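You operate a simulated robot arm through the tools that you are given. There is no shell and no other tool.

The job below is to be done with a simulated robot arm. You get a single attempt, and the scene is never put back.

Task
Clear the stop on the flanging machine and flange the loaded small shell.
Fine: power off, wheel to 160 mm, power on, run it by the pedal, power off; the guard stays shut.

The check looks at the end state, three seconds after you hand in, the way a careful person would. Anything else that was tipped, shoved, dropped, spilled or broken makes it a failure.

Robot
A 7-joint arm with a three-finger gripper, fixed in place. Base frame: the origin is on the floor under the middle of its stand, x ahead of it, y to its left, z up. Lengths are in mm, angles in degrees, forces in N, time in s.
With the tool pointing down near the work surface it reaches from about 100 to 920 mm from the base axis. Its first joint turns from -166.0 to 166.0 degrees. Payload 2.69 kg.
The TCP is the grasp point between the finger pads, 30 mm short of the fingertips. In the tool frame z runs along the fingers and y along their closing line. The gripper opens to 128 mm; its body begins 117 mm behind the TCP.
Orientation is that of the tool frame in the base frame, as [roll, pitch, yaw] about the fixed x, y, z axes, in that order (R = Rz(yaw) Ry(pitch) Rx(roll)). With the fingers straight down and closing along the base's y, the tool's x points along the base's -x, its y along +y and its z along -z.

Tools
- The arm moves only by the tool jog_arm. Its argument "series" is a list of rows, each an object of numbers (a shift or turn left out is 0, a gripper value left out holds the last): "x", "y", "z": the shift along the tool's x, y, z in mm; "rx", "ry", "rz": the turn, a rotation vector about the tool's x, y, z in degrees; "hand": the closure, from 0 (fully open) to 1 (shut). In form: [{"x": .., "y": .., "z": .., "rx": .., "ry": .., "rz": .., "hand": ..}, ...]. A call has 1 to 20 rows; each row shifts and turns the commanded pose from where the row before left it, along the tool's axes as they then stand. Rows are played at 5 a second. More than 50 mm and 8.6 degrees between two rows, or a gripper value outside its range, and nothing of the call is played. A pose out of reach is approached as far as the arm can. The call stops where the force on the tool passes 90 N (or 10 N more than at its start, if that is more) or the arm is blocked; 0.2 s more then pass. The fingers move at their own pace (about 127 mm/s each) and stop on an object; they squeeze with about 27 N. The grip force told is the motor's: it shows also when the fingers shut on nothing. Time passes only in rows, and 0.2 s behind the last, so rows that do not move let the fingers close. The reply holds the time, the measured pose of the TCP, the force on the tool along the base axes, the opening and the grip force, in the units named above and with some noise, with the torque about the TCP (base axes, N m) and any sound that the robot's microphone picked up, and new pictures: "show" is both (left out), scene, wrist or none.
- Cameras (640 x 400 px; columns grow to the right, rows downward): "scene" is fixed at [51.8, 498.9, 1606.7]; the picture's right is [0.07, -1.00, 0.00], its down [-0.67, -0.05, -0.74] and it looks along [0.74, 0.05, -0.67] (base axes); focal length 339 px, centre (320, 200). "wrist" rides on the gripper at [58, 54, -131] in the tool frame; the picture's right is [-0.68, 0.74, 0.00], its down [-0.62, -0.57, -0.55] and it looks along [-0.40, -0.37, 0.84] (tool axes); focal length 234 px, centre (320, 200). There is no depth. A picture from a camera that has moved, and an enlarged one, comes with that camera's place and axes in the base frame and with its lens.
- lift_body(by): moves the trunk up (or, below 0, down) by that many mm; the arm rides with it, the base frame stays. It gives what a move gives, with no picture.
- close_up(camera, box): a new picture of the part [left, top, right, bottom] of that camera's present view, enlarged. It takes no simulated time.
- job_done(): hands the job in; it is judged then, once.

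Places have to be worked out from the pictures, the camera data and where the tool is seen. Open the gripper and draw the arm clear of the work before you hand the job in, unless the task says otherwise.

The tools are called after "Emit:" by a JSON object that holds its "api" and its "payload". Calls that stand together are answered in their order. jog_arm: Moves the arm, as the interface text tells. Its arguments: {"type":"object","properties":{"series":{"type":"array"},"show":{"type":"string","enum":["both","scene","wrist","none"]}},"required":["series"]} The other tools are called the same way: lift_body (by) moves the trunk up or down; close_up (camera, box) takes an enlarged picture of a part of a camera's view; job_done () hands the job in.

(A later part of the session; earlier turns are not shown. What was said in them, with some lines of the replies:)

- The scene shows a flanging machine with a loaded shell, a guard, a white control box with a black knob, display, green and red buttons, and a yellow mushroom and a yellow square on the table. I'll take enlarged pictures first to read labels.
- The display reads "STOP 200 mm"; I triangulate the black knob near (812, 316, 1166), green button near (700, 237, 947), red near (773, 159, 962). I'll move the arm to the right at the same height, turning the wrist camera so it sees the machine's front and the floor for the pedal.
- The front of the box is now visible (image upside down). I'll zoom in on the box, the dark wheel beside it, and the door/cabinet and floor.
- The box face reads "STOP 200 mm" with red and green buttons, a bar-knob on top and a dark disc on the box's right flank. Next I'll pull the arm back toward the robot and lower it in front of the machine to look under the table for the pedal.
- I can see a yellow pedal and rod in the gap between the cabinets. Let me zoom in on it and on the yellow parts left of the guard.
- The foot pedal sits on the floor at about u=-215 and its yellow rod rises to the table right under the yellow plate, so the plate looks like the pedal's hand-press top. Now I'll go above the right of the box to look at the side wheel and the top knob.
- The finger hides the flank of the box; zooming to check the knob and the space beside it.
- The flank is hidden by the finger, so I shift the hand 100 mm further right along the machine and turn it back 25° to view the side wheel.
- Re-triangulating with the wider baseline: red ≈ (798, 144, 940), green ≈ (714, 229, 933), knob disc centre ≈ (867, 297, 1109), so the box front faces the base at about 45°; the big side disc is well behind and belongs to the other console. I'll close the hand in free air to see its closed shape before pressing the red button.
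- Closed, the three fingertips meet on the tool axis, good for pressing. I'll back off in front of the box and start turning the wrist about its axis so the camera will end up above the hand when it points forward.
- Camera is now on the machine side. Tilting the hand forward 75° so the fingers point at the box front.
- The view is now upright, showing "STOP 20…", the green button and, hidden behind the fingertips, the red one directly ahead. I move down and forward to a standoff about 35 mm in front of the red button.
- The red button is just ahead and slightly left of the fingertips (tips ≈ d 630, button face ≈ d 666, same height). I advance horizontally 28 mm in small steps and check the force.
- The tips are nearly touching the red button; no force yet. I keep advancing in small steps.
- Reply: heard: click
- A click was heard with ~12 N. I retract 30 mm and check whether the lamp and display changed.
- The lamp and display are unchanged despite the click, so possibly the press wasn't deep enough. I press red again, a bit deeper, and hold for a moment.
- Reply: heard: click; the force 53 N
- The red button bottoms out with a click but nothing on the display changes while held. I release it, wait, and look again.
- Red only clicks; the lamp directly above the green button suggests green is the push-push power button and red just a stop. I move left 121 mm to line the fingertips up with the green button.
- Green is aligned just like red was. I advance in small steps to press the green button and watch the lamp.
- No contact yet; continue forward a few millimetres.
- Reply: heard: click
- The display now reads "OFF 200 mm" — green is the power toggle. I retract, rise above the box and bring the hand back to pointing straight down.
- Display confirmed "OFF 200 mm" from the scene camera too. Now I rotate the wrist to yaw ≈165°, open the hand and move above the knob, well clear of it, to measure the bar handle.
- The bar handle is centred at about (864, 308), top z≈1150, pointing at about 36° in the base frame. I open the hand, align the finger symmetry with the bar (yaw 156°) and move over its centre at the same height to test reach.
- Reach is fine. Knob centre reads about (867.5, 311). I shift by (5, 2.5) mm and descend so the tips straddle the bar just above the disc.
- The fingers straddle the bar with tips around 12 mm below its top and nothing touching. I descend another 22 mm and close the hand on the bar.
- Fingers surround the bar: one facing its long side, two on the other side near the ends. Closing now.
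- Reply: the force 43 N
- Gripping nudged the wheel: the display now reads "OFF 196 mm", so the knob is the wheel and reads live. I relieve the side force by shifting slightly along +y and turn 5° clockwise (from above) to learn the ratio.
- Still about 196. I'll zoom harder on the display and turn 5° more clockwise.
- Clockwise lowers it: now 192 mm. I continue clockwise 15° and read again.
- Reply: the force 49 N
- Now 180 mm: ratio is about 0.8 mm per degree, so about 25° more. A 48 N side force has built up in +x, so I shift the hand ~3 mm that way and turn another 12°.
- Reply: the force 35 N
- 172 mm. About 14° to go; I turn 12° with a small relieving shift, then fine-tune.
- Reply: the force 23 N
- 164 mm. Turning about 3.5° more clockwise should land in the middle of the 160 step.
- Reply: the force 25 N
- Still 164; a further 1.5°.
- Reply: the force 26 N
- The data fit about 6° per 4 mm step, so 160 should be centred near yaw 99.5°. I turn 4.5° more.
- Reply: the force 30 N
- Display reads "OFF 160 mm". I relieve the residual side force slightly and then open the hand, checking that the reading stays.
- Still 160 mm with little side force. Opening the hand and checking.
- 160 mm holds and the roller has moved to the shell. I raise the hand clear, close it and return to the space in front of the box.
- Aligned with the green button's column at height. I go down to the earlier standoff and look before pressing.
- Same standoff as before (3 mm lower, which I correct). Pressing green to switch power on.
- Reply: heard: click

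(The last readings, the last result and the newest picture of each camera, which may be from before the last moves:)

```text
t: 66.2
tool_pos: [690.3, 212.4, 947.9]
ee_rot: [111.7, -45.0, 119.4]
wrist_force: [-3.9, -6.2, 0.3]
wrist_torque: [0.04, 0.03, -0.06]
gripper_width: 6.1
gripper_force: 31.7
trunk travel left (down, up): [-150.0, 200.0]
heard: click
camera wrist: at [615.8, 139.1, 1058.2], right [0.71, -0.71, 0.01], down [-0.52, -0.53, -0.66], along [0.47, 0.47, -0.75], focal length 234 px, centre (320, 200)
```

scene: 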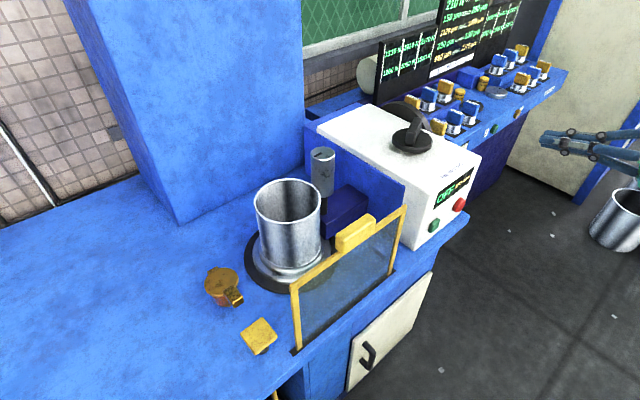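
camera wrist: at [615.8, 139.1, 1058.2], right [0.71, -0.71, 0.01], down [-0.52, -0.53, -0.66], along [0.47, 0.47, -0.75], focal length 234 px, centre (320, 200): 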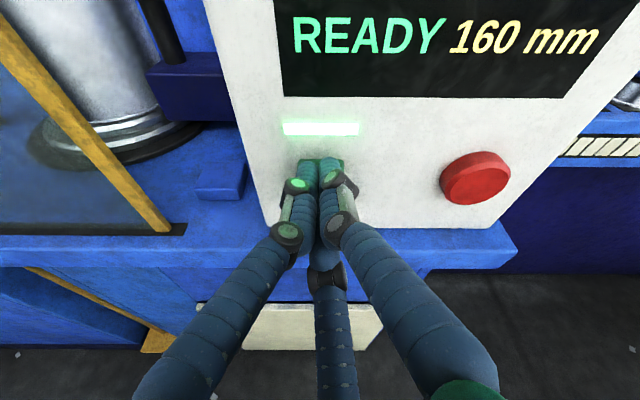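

"READY 160 mm" with the lamp lit. Now I back off from the button, rise and bring the hand upright before heading for the pedal's yellow plate near (378, 653, 908).

Emit:
{"api": "jog_arm", "payload": {"series": [{"x": -7.6, "y": -7.1, "z": -38.6}, {"x": -7.6, "y": -7.1, "z": -38.6}, {"x": 30.4, "y": 28.3, "z": -11.1}, {"x": 30.4, "y": 28.3, "z": -11.1}, {"x": 30.4, "y": 28.3, "z": -11.1}, {"x": 30.4, "y": 28.3, "z": -11.1}, {"x": 30.4, "y": 28.3, "z": -11.1}, {"x": 30.4, "y": 28.3, "z": -11.1}, {"x": 30.4, "y": 28.3, "z": -11.1}, {"x": 30.4, "y": 28.3, "z": -11.1}, {"rx": 5.68, "ry": -6.09}, {"rx": 5.68, "ry": -6.09}, {"rx": 5.68, "ry": -6.09}, {"rx": 5.68, "ry": -6.09}, {"rx": 5.68, "ry": -6.09}, {"rx": 5.68, "ry": -6.09}, {"rx": 5.68, "ry": -6.09}, {"rx": 5.68, "ry": -6.09}, {"rx": 5.68, "ry": -6.09}], "show": "scene"}}

Emit:
{"api": "close_up", "payload": {"camera": "scene", "box": [200, 250, 420, 400]}}

Emit:
{"api": "close_up", "payload": {"camera": "scene", "box": [430, 160, 480, 210]}}

```text
t: 70.2
tool_pos: [633.8, 158.8, 1292.6]
ee_rot: [-179.9, 0.1, 88.0]
wrist_force: [0.4, 0.2, -0.9]
wrist_torque: [0.03, -0.02, -0.01]
gripper_width: 2.0
gripper_force: 31.5
trunk travel left (down, up): [-150.0, 200.0]
```

scene: 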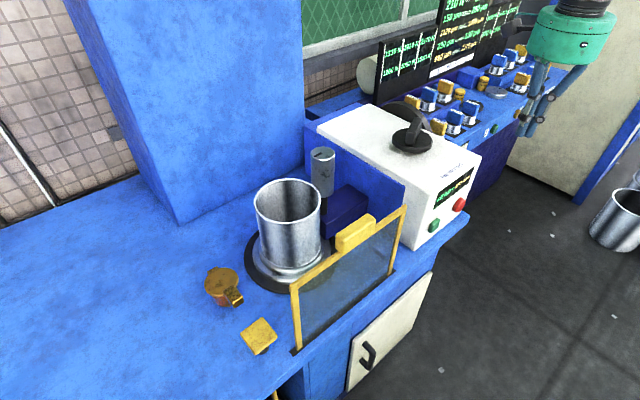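

```text
2.67 times, centred on (310, 325) of scene
camera zoom: at [51.8, 498.9, 1606.7], right [0.07, -1.0, 0.0], down [-0.67, -0.05, -0.74], along [0.74, 0.05, -0.67], focal length 904 px, centre (347, -133)
```

zoom: 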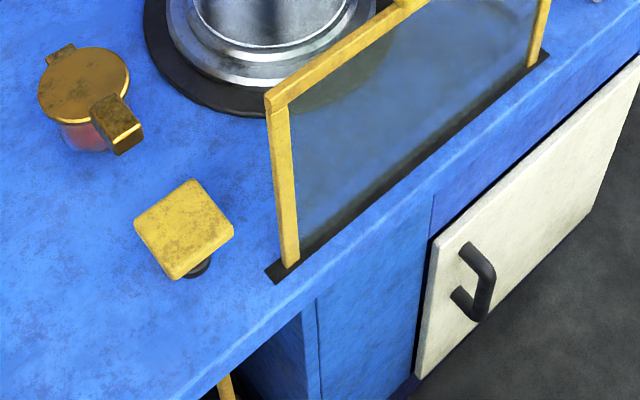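

```text
8.00 times, centred on (455, 185) of scene
camera zoom: at [51.8, 498.9, 1606.7], right [0.07, -1.0, 0.0], down [-0.67, -0.05, -0.74], along [0.74, 0.05, -0.67], focal length 2711 px, centre (-760, 320)
```

zoom: 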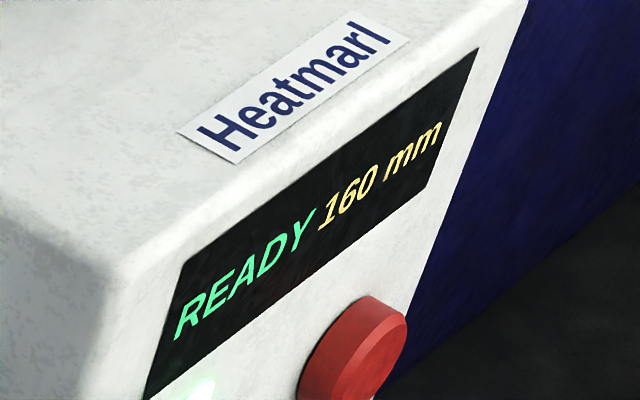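

READY 160 mm holds. I move at height over to above the yellow plate, camera on the far side, away from the guard.

Emit:
{"api": "jog_arm", "payload": {"series": [{"x": 40.4, "y": -22.75}, {"x": 40.4, "y": -22.75}, {"x": 40.4, "y": -22.75}, {"x": 40.4, "y": -22.75}, {"x": 40.4, "y": -22.75}, {"x": 40.4, "y": -22.75}, {"x": 40.4, "y": -22.75}, {"x": 40.4, "y": -22.75}, {"x": 40.4, "y": -22.75}, {"x": 40.4, "y": -22.75}, {"x": 40.4, "y": -22.75}, {"x": 40.4, "y": -22.75}, {"z": 45}, {"z": 45}], "show": "both"}}

Emit:
{"api": "close_up", "payload": {"camera": "wrist", "box": [220, 60, 420, 260]}}

```text
t: 73.2
tool_pos: [378.2, 651.1, 1203.4]
ee_rot: [-179.9, 0.1, 88.0]
wrist_force: [0.0, 0.0, -0.4]
wrist_torque: [0.04, 0.03, 0.01]
gripper_width: 2.0
gripper_force: 31.8
trunk travel left (down, up): [-150.0, 200.0]
camera wrist: at [434.7, 708.0, 1332.8], right [0.71, -0.7, 0.0], down [-0.59, -0.6, 0.55], along [-0.39, -0.39, -0.84], focal length 234 px, centre (320, 200)
```

scene: 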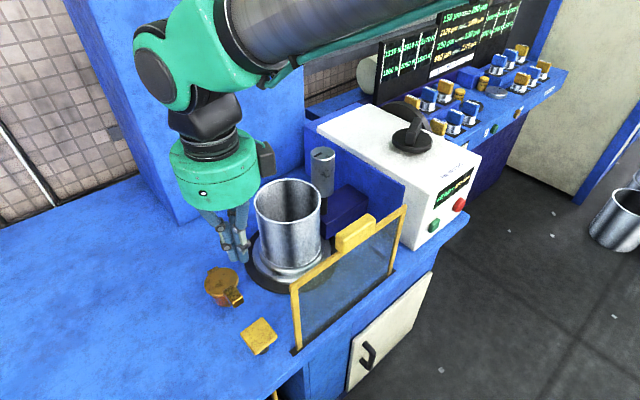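
wrist: 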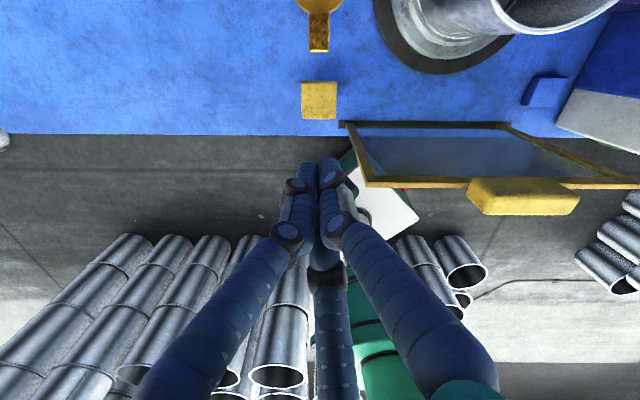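

```text
2.00 times, centred on (320, 160) of wrist
camera zoom: at [434.7, 708.0, 1332.8], right [0.71, -0.7, 0.0], down [-0.59, -0.6, 0.55], along [-0.39, -0.39, -0.84], focal length 468 px, centre (320, 280)
```

zoom: 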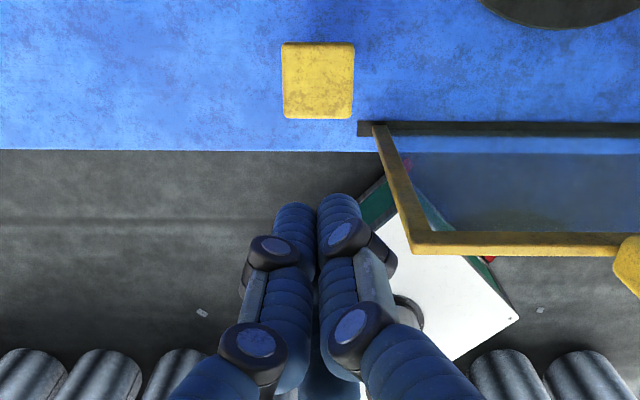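

The plate is centred at about (379, 656) and 60 mm wide; I'm 5 mm short in y. I correct that, descend 120 mm and check the clearance of the arm against the guard.

Emit:
{"api": "jog_arm", "payload": {"series": [{"x": 4.5, "y": 0.5, "z": 40}, {"z": 40}, {"z": 40}], "show": "both"}}

Emit:
{"api": "close_up", "payload": {"camera": "wrist", "box": [220, 60, 480, 260]}}

```text
t: 74.0
tool_pos: [378.2, 656.8, 1083.2]
ee_rot: [179.9, -0.1, 88.0]
wrist_force: [0.5, 0.5, 0.7]
wrist_torque: [-0.01, 0.03, -0.01]
gripper_width: 2.6
gripper_force: 31.5
trunk travel left (down, up): [-150.0, 200.0]
camera wrist: at [435.0, 713.8, 1213.7], right [0.71, -0.7, 0.0], down [-0.59, -0.6, 0.55], along [-0.38, -0.39, -0.84], focal length 234 px, centre (320, 200)
```

scene: 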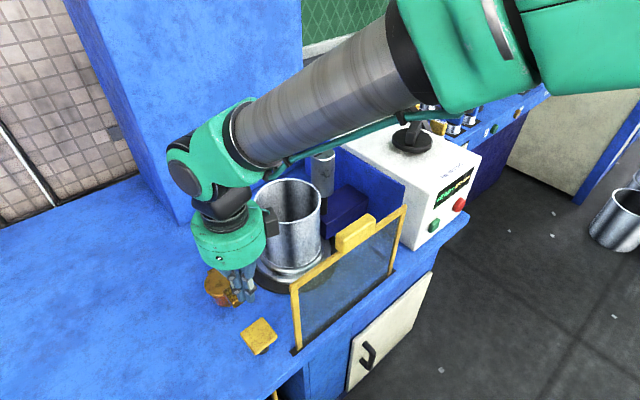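
wrist: 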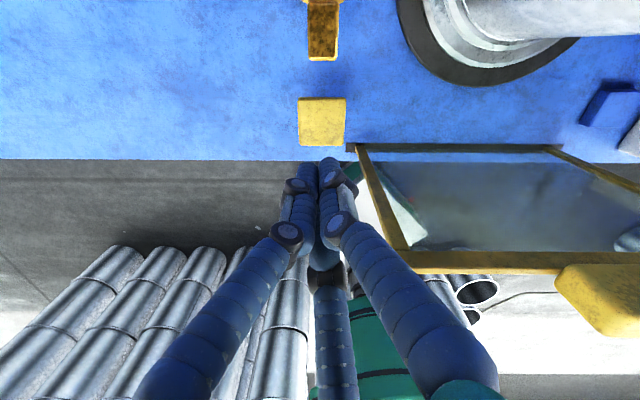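

```text
2.00 times, centred on (350, 160) of wrist
camera zoom: at [435.0, 713.8, 1213.7], right [0.71, -0.7, 0.0], down [-0.59, -0.6, 0.55], along [-0.38, -0.39, -0.84], focal length 468 px, centre (260, 280)
```

zoom: 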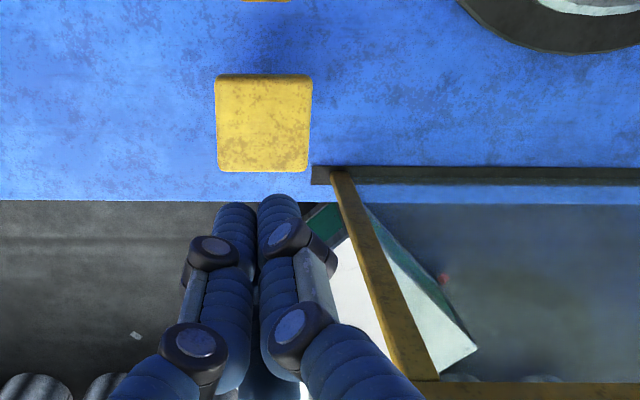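

The arm rises away from the guard and the hand body clears the guard corner by about 30 mm. I descend 120 mm more to hover over the plate.

Emit:
{"api": "jog_arm", "payload": {"series": [{"y": 1.5, "z": 40}, {"y": 1, "z": 40}, {"z": 35}], "show": "both"}}

Emit:
{"api": "close_up", "payload": {"camera": "wrist", "box": [220, 60, 480, 260]}}

Emit:
{"api": "close_up", "payload": {"camera": "scene", "box": [180, 200, 420, 400]}}

```text
t: 74.8
tool_pos: [381.2, 656.8, 967.6]
ee_rot: [180.0, -0.1, 88.1]
wrist_force: [-0.5, -0.2, 0.4]
wrist_torque: [-0.01, 0.03, -0.02]
gripper_width: 2.3
gripper_force: 31.6
trunk travel left (down, up): [-150.0, 200.0]
camera wrist: at [437.8, 713.6, 1097.9], right [0.71, -0.7, 0.0], down [-0.59, -0.6, 0.55], along [-0.38, -0.39, -0.84], focal length 234 px, centre (320, 200)
```

scene: 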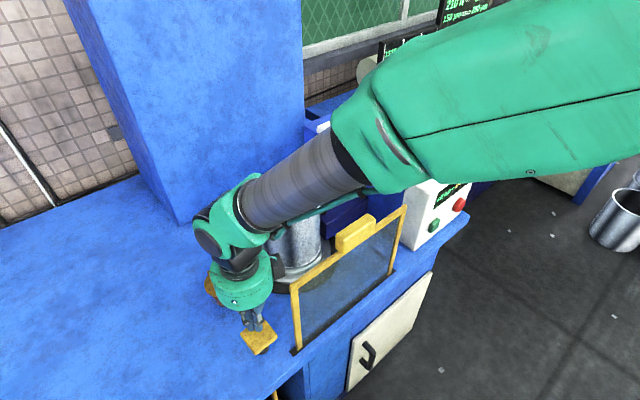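
wrist: 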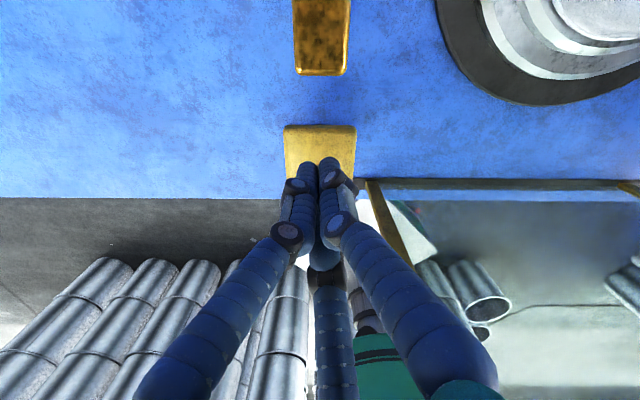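

```text
2.00 times, centred on (350, 160) of wrist
camera zoom: at [437.8, 713.6, 1097.9], right [0.71, -0.7, 0.0], down [-0.59, -0.6, 0.55], along [-0.38, -0.39, -0.84], focal length 468 px, centre (260, 280)
```

zoom: 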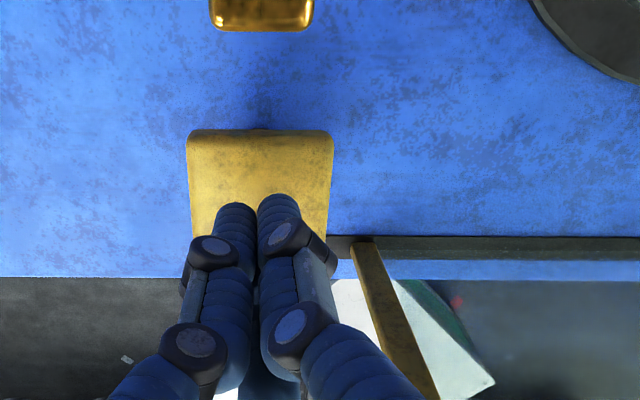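

```text
2.00 times, centred on (300, 300) of scene
camera zoom: at [51.8, 498.9, 1606.7], right [0.07, -1.0, 0.0], down [-0.67, -0.05, -0.74], along [0.74, 0.05, -0.67], focal length 678 px, centre (360, 0)
```

zoom: 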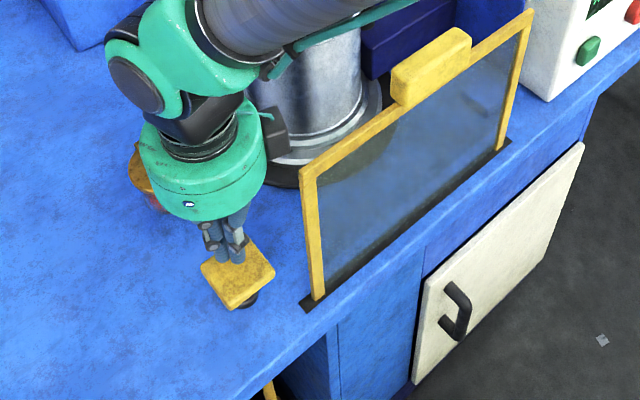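

The fingertips are right above the plate's centre. I descend gently: 25 mm, then watch for force.

Emit:
{"api": "jog_arm", "payload": {"series": [{"z": 8}, {"z": 8}, {"z": 5}, {"z": 4}], "show": "wrist"}}

```text
t: 75.8
tool_pos: [381.4, 655.2, 942.5]
ee_rot: [-179.9, 0.1, 88.0]
wrist_force: [-1.2, 0.3, 1.4]
wrist_torque: [-0.03, 0.03, 0.01]
gripper_width: 2.2
gripper_force: 31.7
trunk travel left (down, up): [-150.0, 200.0]
camera wrist: at [437.6, 712.6, 1073.2], right [0.71, -0.7, 0.0], down [-0.59, -0.6, 0.55], along [-0.38, -0.39, -0.84], focal length 234 px, centre (320, 200)
```

wrist: 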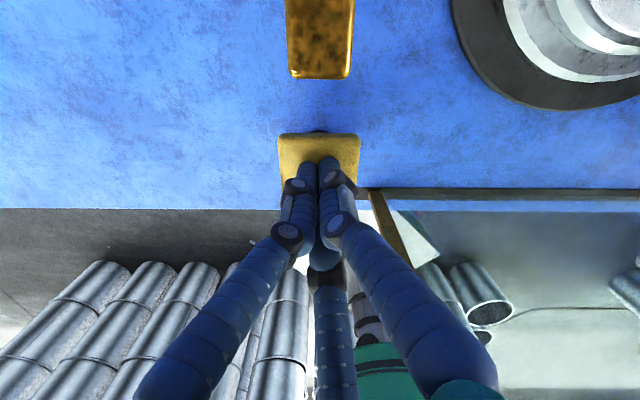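

No contact yet; continuing down in 3 mm steps.

Emit:
{"api": "jog_arm", "payload": {"series": [{"z": 3}, {"z": 3}, {"z": 3}, {"z": 3}], "show": "none"}}

Emit:
{"api": "close_up", "payload": {"camera": "scene", "box": [430, 160, 480, 210]}}

```text
t: 76.8
tool_pos: [380.5, 657.1, 930.0]
ee_rot: [179.9, 0.0, 88.1]
wrist_force: [1.3, 0.8, 2.4]
wrist_torque: [0.0, 0.02, -0.02]
gripper_width: 2.0
gripper_force: 31.1
trunk travel left (down, up): [-150.0, 200.0]
heard: click
```

```text
8.00 times, centred on (455, 185) of scene
camera zoom: at [51.8, 498.9, 1606.7], right [0.07, -1.0, 0.0], down [-0.67, -0.05, -0.74], along [0.74, 0.05, -0.67], focal length 2711 px, centre (-760, 320)
```

zoom: 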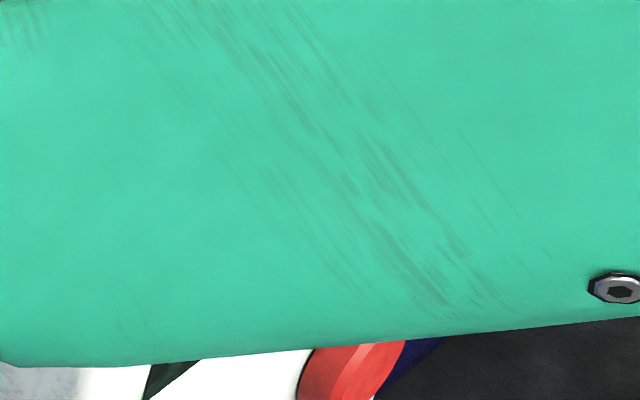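

A click was heard with only ~2 N — the pedal moves lightly. The arm hides the display, so I hold here and look at the scene and wrist pictures.

Emit:
{"api": "jog_arm", "payload": {"series": [{}, {}, {}, {}, {}], "show": "both"}}

Emit:
{"api": "close_up", "payload": {"camera": "scene", "box": [180, 200, 420, 400]}}

Emit:
{"api": "close_up", "payload": {"camera": "wrist", "box": [220, 0, 640, 260]}}

```text
t: 78.0
tool_pos: [380.9, 655.0, 930.3]
ee_rot: [179.9, 0.0, 88.1]
wrist_force: [1.0, 1.1, 2.7]
wrist_torque: [-0.02, -0.02, -0.03]
gripper_width: 6.1
gripper_force: 31.3
trunk travel left (down, up): [-150.0, 200.0]
camera wrist: at [437.3, 713.0, 1060.9], right [0.71, -0.7, 0.0], down [-0.59, -0.6, 0.55], along [-0.38, -0.39, -0.84], focal length 234 px, centre (320, 200)
```

scene: 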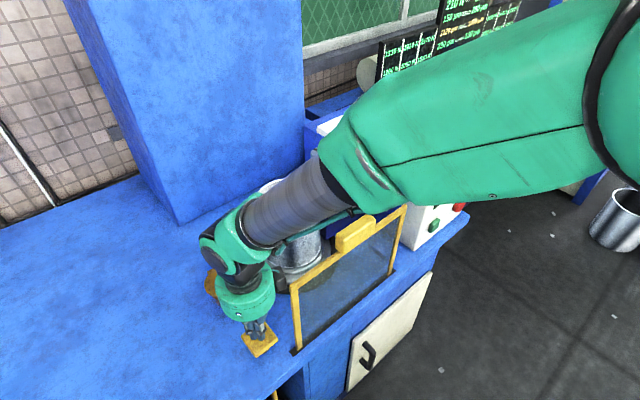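
wrist: 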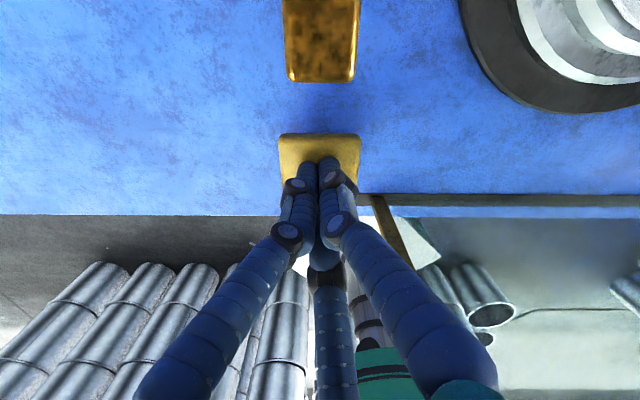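

```text
2.00 times, centred on (300, 300) of scene
camera zoom: at [51.8, 498.9, 1606.7], right [0.07, -1.0, 0.0], down [-0.67, -0.05, -0.74], along [0.74, 0.05, -0.67], focal length 678 px, centre (360, 0)
```

zoom: 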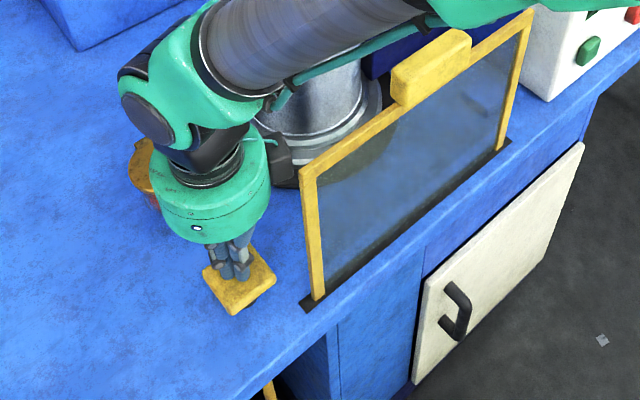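

```text
1.52 times, centred on (430, 130) of wrist
camera zoom: at [437.3, 713.0, 1060.9], right [0.71, -0.7, 0.0], down [-0.59, -0.6, 0.55], along [-0.38, -0.39, -0.84], focal length 357 px, centre (152, 307)
```

zoom: 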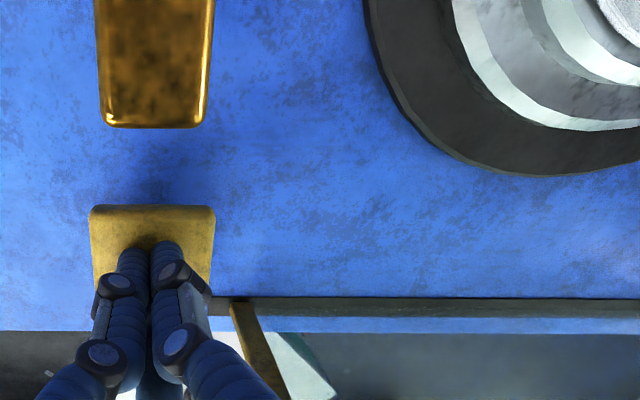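

Contact is confirmed but no running sound yet. I press further down in 3 mm steps, listening for the machine.

Emit:
{"api": "jog_arm", "payload": {"series": [{"z": 3}, {"z": 3}, {}, {}], "show": "wrist"}}

```text
t: 79.0
tool_pos: [380.4, 656.4, 924.3]
ee_rot: [-180.0, 0.0, 88.0]
wrist_force: [-0.5, -1.3, 3.0]
wrist_torque: [-0.02, 0.03, 0.0]
gripper_width: 6.0
gripper_force: 31.4
trunk travel left (down, up): [-150.0, 200.0]
camera wrist: at [437.5, 713.0, 1054.9], right [0.71, -0.7, 0.0], down [-0.59, -0.6, 0.55], along [-0.38, -0.39, -0.84], focal length 234 px, centre (320, 200)
```

wrist: 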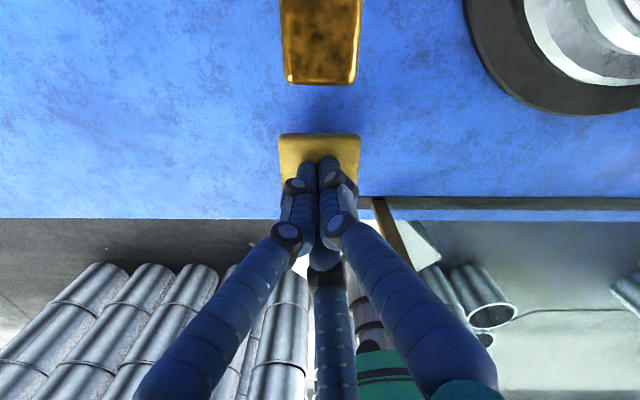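

The plate moves down lightly with the hand. I keep going until it bottoms out.

Emit:
{"api": "jog_arm", "payload": {"series": [{"z": 3}, {"z": 3}, {"z": 3}, {}, {}], "show": "scene"}}

Emit:
{"api": "close_up", "payload": {"camera": "scene", "box": [220, 140, 420, 300]}}

```text
t: 80.2
tool_pos: [381.2, 655.3, 921.7]
ee_rot: [179.9, -0.5, 88.1]
wrist_force: [-8.5, -15.0, 78.7]
wrist_torque: [-0.63, 0.42, -0.01]
gripper_width: 6.2
gripper_force: 31.4
trunk travel left (down, up): [-150.0, 200.0]
```

scene: 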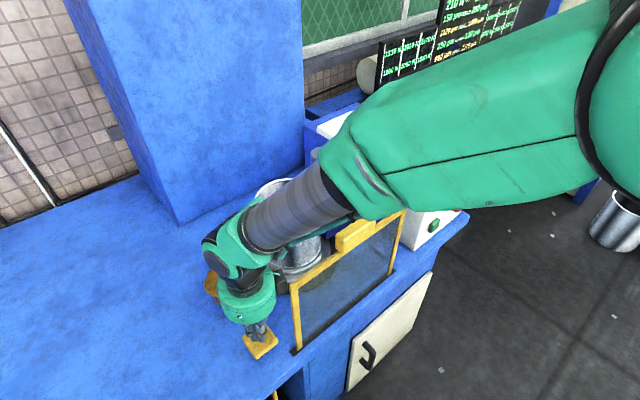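

```text
2.50 times, centred on (320, 220) of scene
camera zoom: at [51.8, 498.9, 1606.7], right [0.07, -1.0, 0.0], down [-0.67, -0.05, -0.74], along [0.74, 0.05, -0.67], focal length 847 px, centre (320, 150)
```

zoom: 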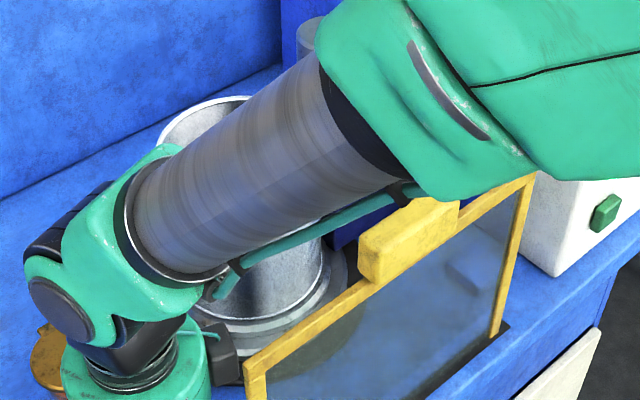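

The pedal is at its stop (79 N), so I ease off 3 mm to stay pressed without loading it and hold about 2.5 s, listening.

Emit:
{"api": "jog_arm", "payload": {"series": [{"z": -3}, {}, {}, {}, {}, {}, {}, {}, {}, {}, {}, {}], "show": "wrist"}}

Emit:
{"api": "close_up", "payload": {"camera": "scene", "box": [220, 140, 480, 300]}}

```text
t: 82.8
tool_pos: [381.3, 655.8, 921.7]
ee_rot: [179.9, -0.2, 88.1]
wrist_force: [-1.6, 5.8, 59.7]
wrist_torque: [0.26, 0.09, -0.02]
gripper_width: 6.0
gripper_force: 31.5
trunk travel left (down, up): [-150.0, 200.0]
camera wrist: at [437.1, 712.4, 1052.9], right [0.71, -0.7, 0.0], down [-0.59, -0.6, 0.54], along [-0.38, -0.39, -0.84], focal length 234 px, centre (320, 200)
```

wrist: 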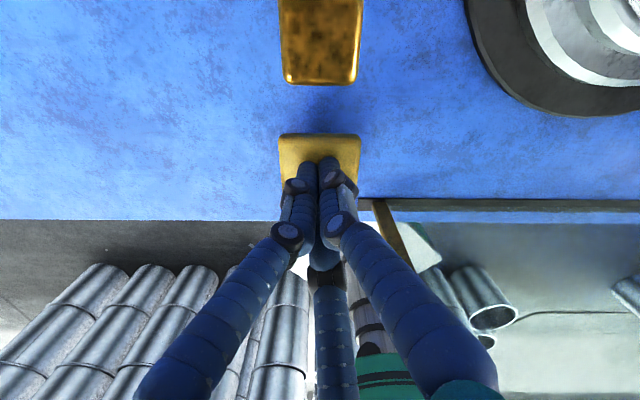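

```text
2.46 times, centred on (350, 220) of scene
camera zoom: at [51.8, 498.9, 1606.7], right [0.07, -1.0, 0.0], down [-0.67, -0.05, -0.74], along [0.74, 0.05, -0.67], focal length 834 px, centre (246, 151)
```

zoom: 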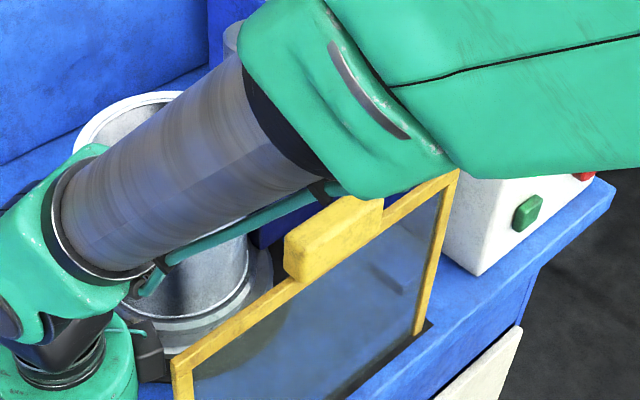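

The shell's rim appears wider (flanged) now. I release the pedal by rising straight up and check the display and shell.

Emit:
{"api": "jog_arm", "payload": {"series": [{"z": -10}, {"z": -20}, {"z": -40}, {"z": -40}, {"z": -40}, {"z": -40}, {"z": -45}, {"z": -45}, {"z": -45}, {"z": -45}], "show": "both"}}

Emit:
{"api": "close_up", "payload": {"camera": "scene", "box": [180, 130, 440, 400]}}

Emit:
{"api": "close_up", "payload": {"camera": "scene", "box": [430, 160, 480, 210]}}

```text
t: 85.0
tool_pos: [380.2, 656.5, 1288.5]
ee_rot: [-180.0, -0.1, 88.0]
wrist_force: [0.1, 0.2, -0.3]
wrist_torque: [-0.01, -0.02, 0.02]
gripper_width: 2.1
gripper_force: 31.8
trunk travel left (down, up): [-150.0, 200.0]
camera wrist: at [436.6, 712.8, 1419.1], right [0.71, -0.7, 0.0], down [-0.59, -0.6, 0.55], along [-0.39, -0.39, -0.84], focal length 234 px, centre (320, 200)
```

scene: 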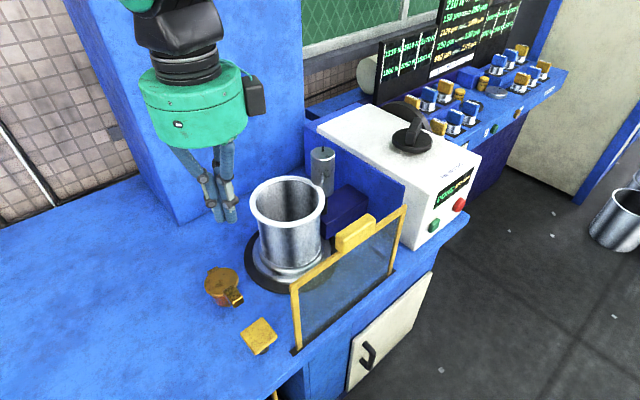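
wrist: 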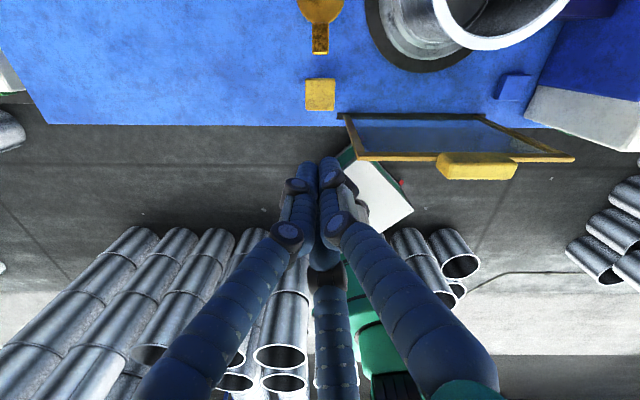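

```text
1.48 times, centred on (310, 265) of scene
camera zoom: at [51.8, 498.9, 1606.7], right [0.07, -1.0, 0.0], down [-0.67, -0.05, -0.74], along [0.74, 0.05, -0.67], focal length 502 px, centre (335, 104)
```

zoom: 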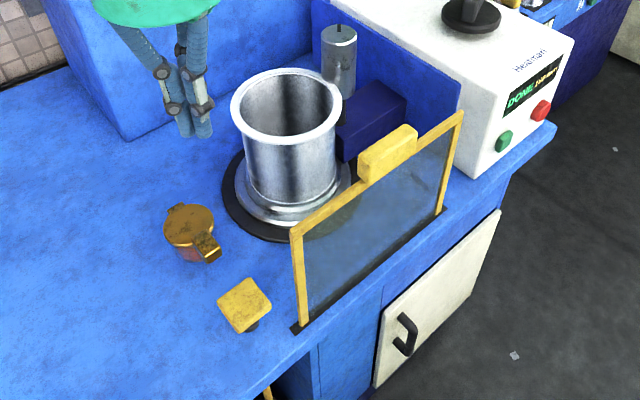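

```text
8.00 times, centred on (455, 185) of scene
camera zoom: at [51.8, 498.9, 1606.7], right [0.07, -1.0, 0.0], down [-0.67, -0.05, -0.74], along [0.74, 0.05, -0.67], focal length 2711 px, centre (-760, 320)
```

zoom: 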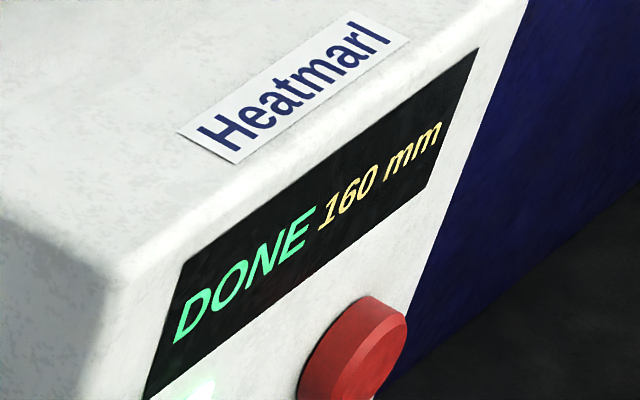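

Display says "DONE 160 mm" and the shell rim is flanged. Now back to the front of the box at height to switch power off.

Emit:
{"api": "jog_arm", "payload": {"series": [{"x": -41.06, "y": 17.74}, {"x": -41.06, "y": 17.74}, {"x": -41.06, "y": 17.74}, {"x": -41.06, "y": 17.74}, {"x": -41.06, "y": 17.74}, {"x": -41.06, "y": 17.74}, {"x": -41.06, "y": 17.74}, {"x": -41.06, "y": 17.74}, {"x": -41.06, "y": 17.74}, {"x": -41.06, "y": 17.74}, {"x": -41.06, "y": 17.74}, {"x": -41.06, "y": 17.74}, {"x": -41.06, "y": 17.74}], "show": "none"}}

Emit:
{"api": "jog_arm", "payload": {"series": [{"rx": -5.68, "ry": 6.09}, {"rx": -5.68, "ry": 6.09}, {"rx": -5.68, "ry": 6.09}, {"rx": -5.68, "ry": 6.09}, {"rx": -5.68, "ry": 6.09}, {"rx": -5.68, "ry": 6.09}, {"rx": -5.68, "ry": 6.09}, {"rx": -5.68, "ry": 6.09}, {"rx": -5.68, "ry": 6.09}], "show": "wrist"}}

```text
t: 87.8
tool_pos: [591.7, 114.1, 1288.6]
ee_rot: [179.9, 0.0, 87.9]
wrist_force: [0.0, -0.2, 0.2]
wrist_torque: [0.01, 0.01, 0.03]
gripper_width: 2.2
gripper_force: 31.6
trunk travel left (down, up): [-150.0, 200.0]
```

```text
t: 89.8
tool_pos: [592.3, 113.8, 1289.1]
ee_rot: [111.3, -45.0, 119.5]
wrist_force: [-0.1, 0.8, -0.1]
wrist_torque: [-0.01, -0.02, -0.03]
gripper_width: 2.1
gripper_force: 31.6
trunk travel left (down, up): [-150.0, 200.0]
camera wrist: at [517.6, 39.6, 1398.6], right [0.71, -0.71, 0.01], down [-0.52, -0.53, -0.67], along [0.47, 0.47, -0.75], focal length 234 px, centre (320, 200)
```

wrist: 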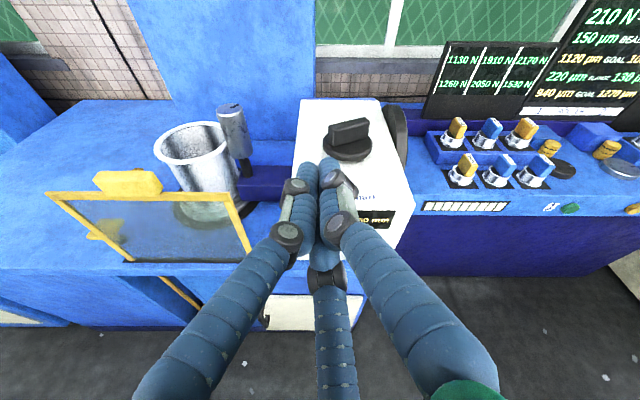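

Descending to the standoff in front of the green button again.

Emit:
{"api": "jog_arm", "payload": {"series": [{"x": -28.25, "y": -26.3, "z": 21.5}, {"x": -28.25, "y": -26.3, "z": 21.5}, {"x": -28.25, "y": -26.3, "z": 21.5}, {"x": -28.25, "y": -26.3, "z": 21.5}, {"x": -28.25, "y": -26.3, "z": 21.5}, {"x": -28.25, "y": -26.3, "z": 21.5}, {"x": -28.25, "y": -26.3, "z": 21.5}, {"x": -28.25, "y": -26.3, "z": 21.5}], "show": "wrist"}}

```text
t: 91.6
tool_pos: [653.4, 174.8, 944.5]
ee_rot: [111.3, -44.9, 119.6]
wrist_force: [0.0, 0.2, 0.4]
wrist_torque: [-0.04, 0.03, 0.01]
gripper_width: 2.2
gripper_force: 31.4
trunk travel left (down, up): [-150.0, 200.0]
camera wrist: at [578.8, 101.0, 1055.9], right [0.71, -0.71, 0.01], down [-0.52, -0.53, -0.67], along [0.47, 0.47, -0.75], focal length 234 px, centre (320, 200)
```

wrist: 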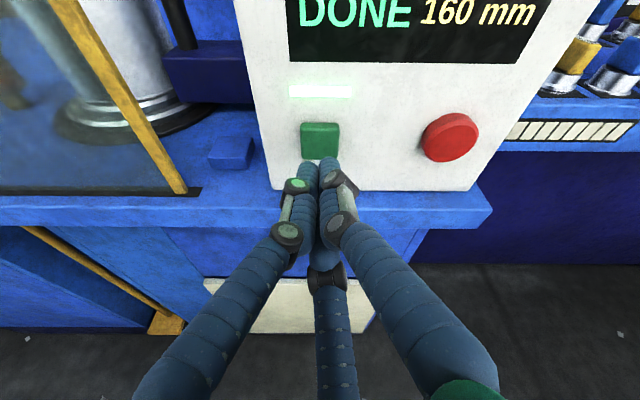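

"DONE 160 mm", lamp lit, tips aligned with the green button. Pressing it once to switch off.

Emit:
{"api": "jog_arm", "payload": {"series": [{"x": 4.0, "y": 3.77, "z": 8.9}, {"x": 1.9, "y": 1.77, "z": 9.66}, {"x": 1.9, "y": 1.77, "z": 9.66}, {"x": 0.95, "y": 0.89, "z": 4.83}, {"x": 0.95, "y": 0.89, "z": 4.83}, {"x": 0.57, "y": 0.53, "z": 2.9}, {"x": 0.57, "y": 0.53, "z": 2.9}, {"x": 0.57, "y": 0.53, "z": 2.9}, {"x": 0.57, "y": 0.53, "z": 2.9}, {"x": 0.57, "y": 0.53, "z": 2.9}], "show": "wrist"}}

```text
t: 93.8
tool_pos: [691.4, 212.0, 948.5]
ee_rot: [111.6, -45.0, 119.4]
wrist_force: [-8.0, -6.2, 1.4]
wrist_torque: [0.04, 0.0, 0.08]
gripper_width: 6.0
gripper_force: 31.7
trunk travel left (down, up): [-150.0, 200.0]
heard: click
camera wrist: at [617.1, 139.1, 1058.7], right [0.71, -0.71, 0.01], down [-0.52, -0.53, -0.66], along [0.47, 0.47, -0.75], focal length 234 px, centre (320, 200)
```

wrist: 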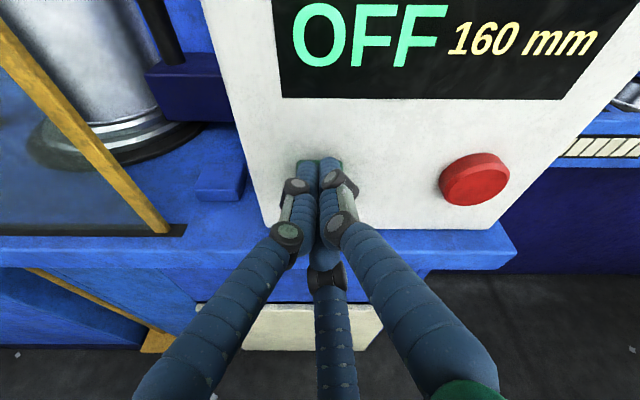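

"OFF 160 mm", lamp out. I retract straight back, rise, straighten the hand and open it.

Emit:
{"api": "jog_arm", "payload": {"series": [{"x": -7.6, "y": -7.1, "z": -38.6}, {"x": -7.6, "y": -7.1, "z": -38.6}, {"x": -7.6, "y": -7.1, "z": -38.6}, {"x": 30.4, "y": 28.3, "z": -11.1}, {"x": 30.4, "y": 28.3, "z": -11.1}, {"x": 30.4, "y": 28.3, "z": -11.1}, {"x": 30.4, "y": 28.3, "z": -11.1}, {"x": 30.4, "y": 28.3, "z": -11.1}, {"x": 30.4, "y": 28.3, "z": -11.1}, {"x": 30.4, "y": 28.3, "z": -11.1}, {"rx": 5.68, "ry": -6.09, "hand": 0}, {"rx": 5.68, "ry": -6.09}, {"rx": 5.68, "ry": -6.09}, {"rx": 5.68, "ry": -6.09}, {"rx": 5.68, "ry": -6.09}, {"rx": 5.68, "ry": -6.09}, {"rx": 5.68, "ry": -6.09}, {"rx": 5.68, "ry": -6.09}, {"rx": 5.68, "ry": -6.09}, {}], "show": "both"}}

Emit:
{"api": "close_up", "payload": {"camera": "scene", "box": [430, 160, 480, 210]}}

Emit:
{"api": "close_up", "payload": {"camera": "scene", "box": [180, 130, 440, 400]}}

Emit:
{"api": "close_up", "payload": {"camera": "scene", "box": [370, 80, 490, 250]}}

```text
t: 98.0
tool_pos: [606.6, 129.5, 1250.2]
ee_rot: [-179.9, 0.1, 88.0]
wrist_force: [0.5, 0.7, -0.6]
wrist_torque: [-0.05, 0.07, -0.01]
gripper_width: 127.8
gripper_force: 0.1
trunk travel left (down, up): [-150.0, 200.0]
camera wrist: at [664.6, 186.6, 1379.6], right [0.71, -0.7, 0.0], down [-0.59, -0.59, 0.55], along [-0.39, -0.39, -0.83], focal length 234 px, centre (320, 200)
```

scene: 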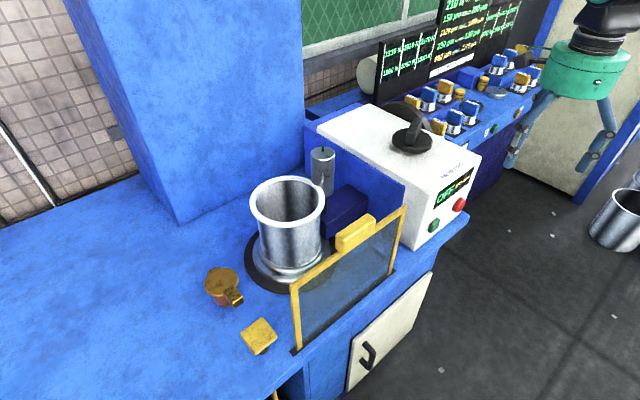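
wrist: 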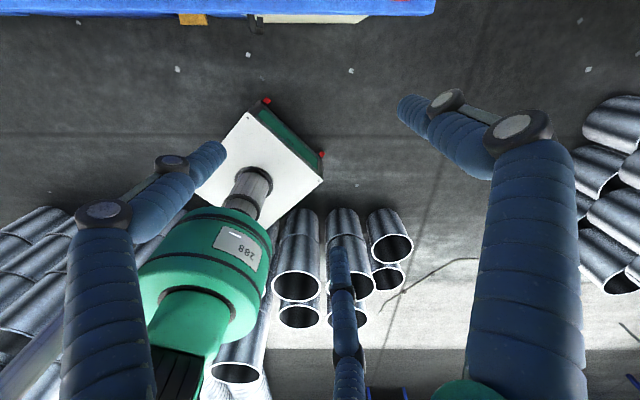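

```text
8.00 times, centred on (455, 185) of scene
camera zoom: at [51.8, 498.9, 1606.7], right [0.07, -1.0, 0.0], down [-0.67, -0.05, -0.74], along [0.74, 0.05, -0.67], focal length 2711 px, centre (-760, 320)
```

zoom: 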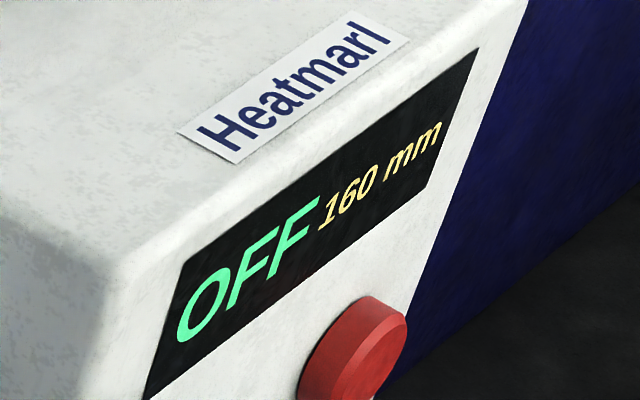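

```text
1.48 times, centred on (310, 265) of scene
camera zoom: at [51.8, 498.9, 1606.7], right [0.07, -1.0, 0.0], down [-0.67, -0.05, -0.74], along [0.74, 0.05, -0.67], focal length 502 px, centre (335, 104)
```

zoom: 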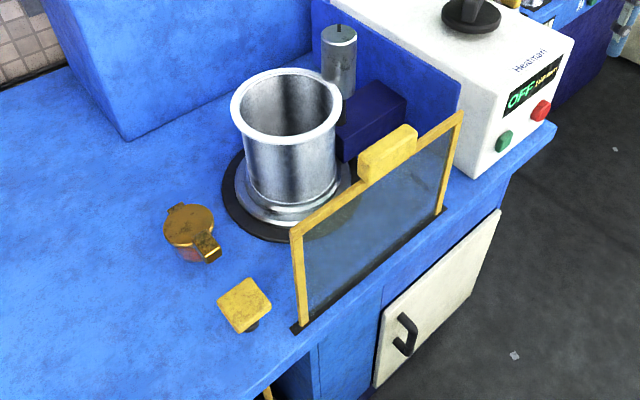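

```text
2.35 times, centred on (430, 165) of scene
camera zoom: at [51.8, 498.9, 1606.7], right [0.07, -1.0, 0.0], down [-0.67, -0.05, -0.74], along [0.74, 0.05, -0.67], focal length 797 px, centre (61, 282)
```

zoom: 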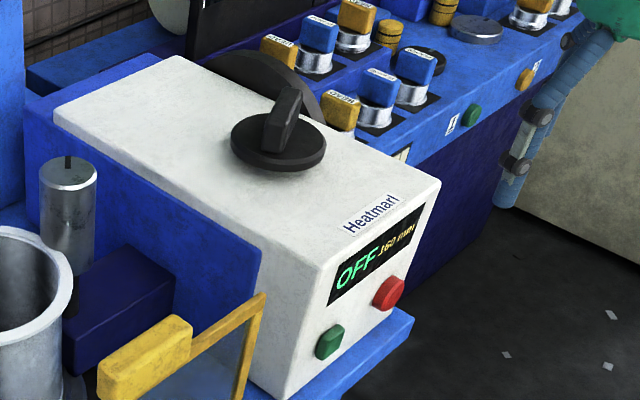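

OFF 160 mm, lamp out, shell flanged, guard still shut, nothing disturbed. I draw the open hand a bit further back from the machine before handing in.

Emit:
{"api": "jog_arm", "payload": {"series": [{"x": -33, "y": -31}, {"x": -33, "y": -31}, {"x": -33, "y": -31}, {}], "show": "scene"}}

```text
t: 99.0
tool_pos: [510.5, 32.0, 1250.3]
ee_rot: [180.0, -0.1, 87.9]
wrist_force: [-1.4, 0.1, 0.8]
wrist_torque: [0.02, -0.05, -0.01]
gripper_width: 128.0
gripper_force: 0.1
trunk travel left (down, up): [-150.0, 200.0]
```

scene: 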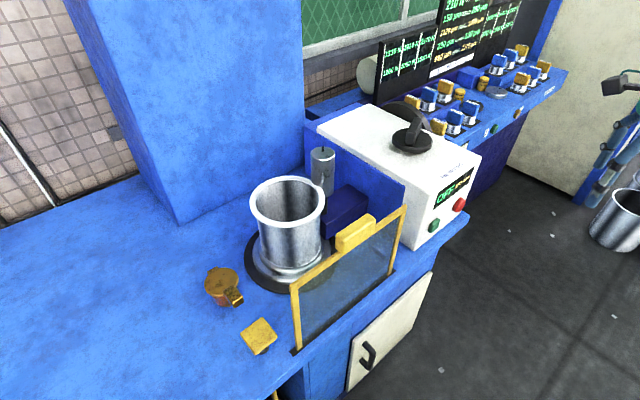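

The machine is off at 160 mm with the shell flanged, and the arm is clear with the gripper open. Handing in.

Emit:
{"api": "job_done", "payload": {}}

```text
The job is handed in.
```

The stop is cleared and the small shell is flanged. I handed the job in with the display at "OFF 160 mm" and the power lamp out.

- **Power off:** The green button turned out to be the power switch. I pressed red first, twice; it clicked but changed nothing on the display. Green then took it from "STOP 200 mm" to "OFF 200 mm".
- **Wheel:** I turned the knob on top of the box clockwise from 200 to 160 mm with the power off. It stayed at 160 after I let go.
- **Run:** With power back on the display read "READY 160 mm". I ran the machine by pushing down the yellow plate on the table, which is joined to the foot pedal by a rod. When I released it, the display read "DONE 160 mm" and the shell's rim was visibly flanged.
- **Power off again:** I pressed green once more, opened the gripper and drew the arm back.

The guard stayed shut throughout. In the last picture nothing else looks moved or knocked over.
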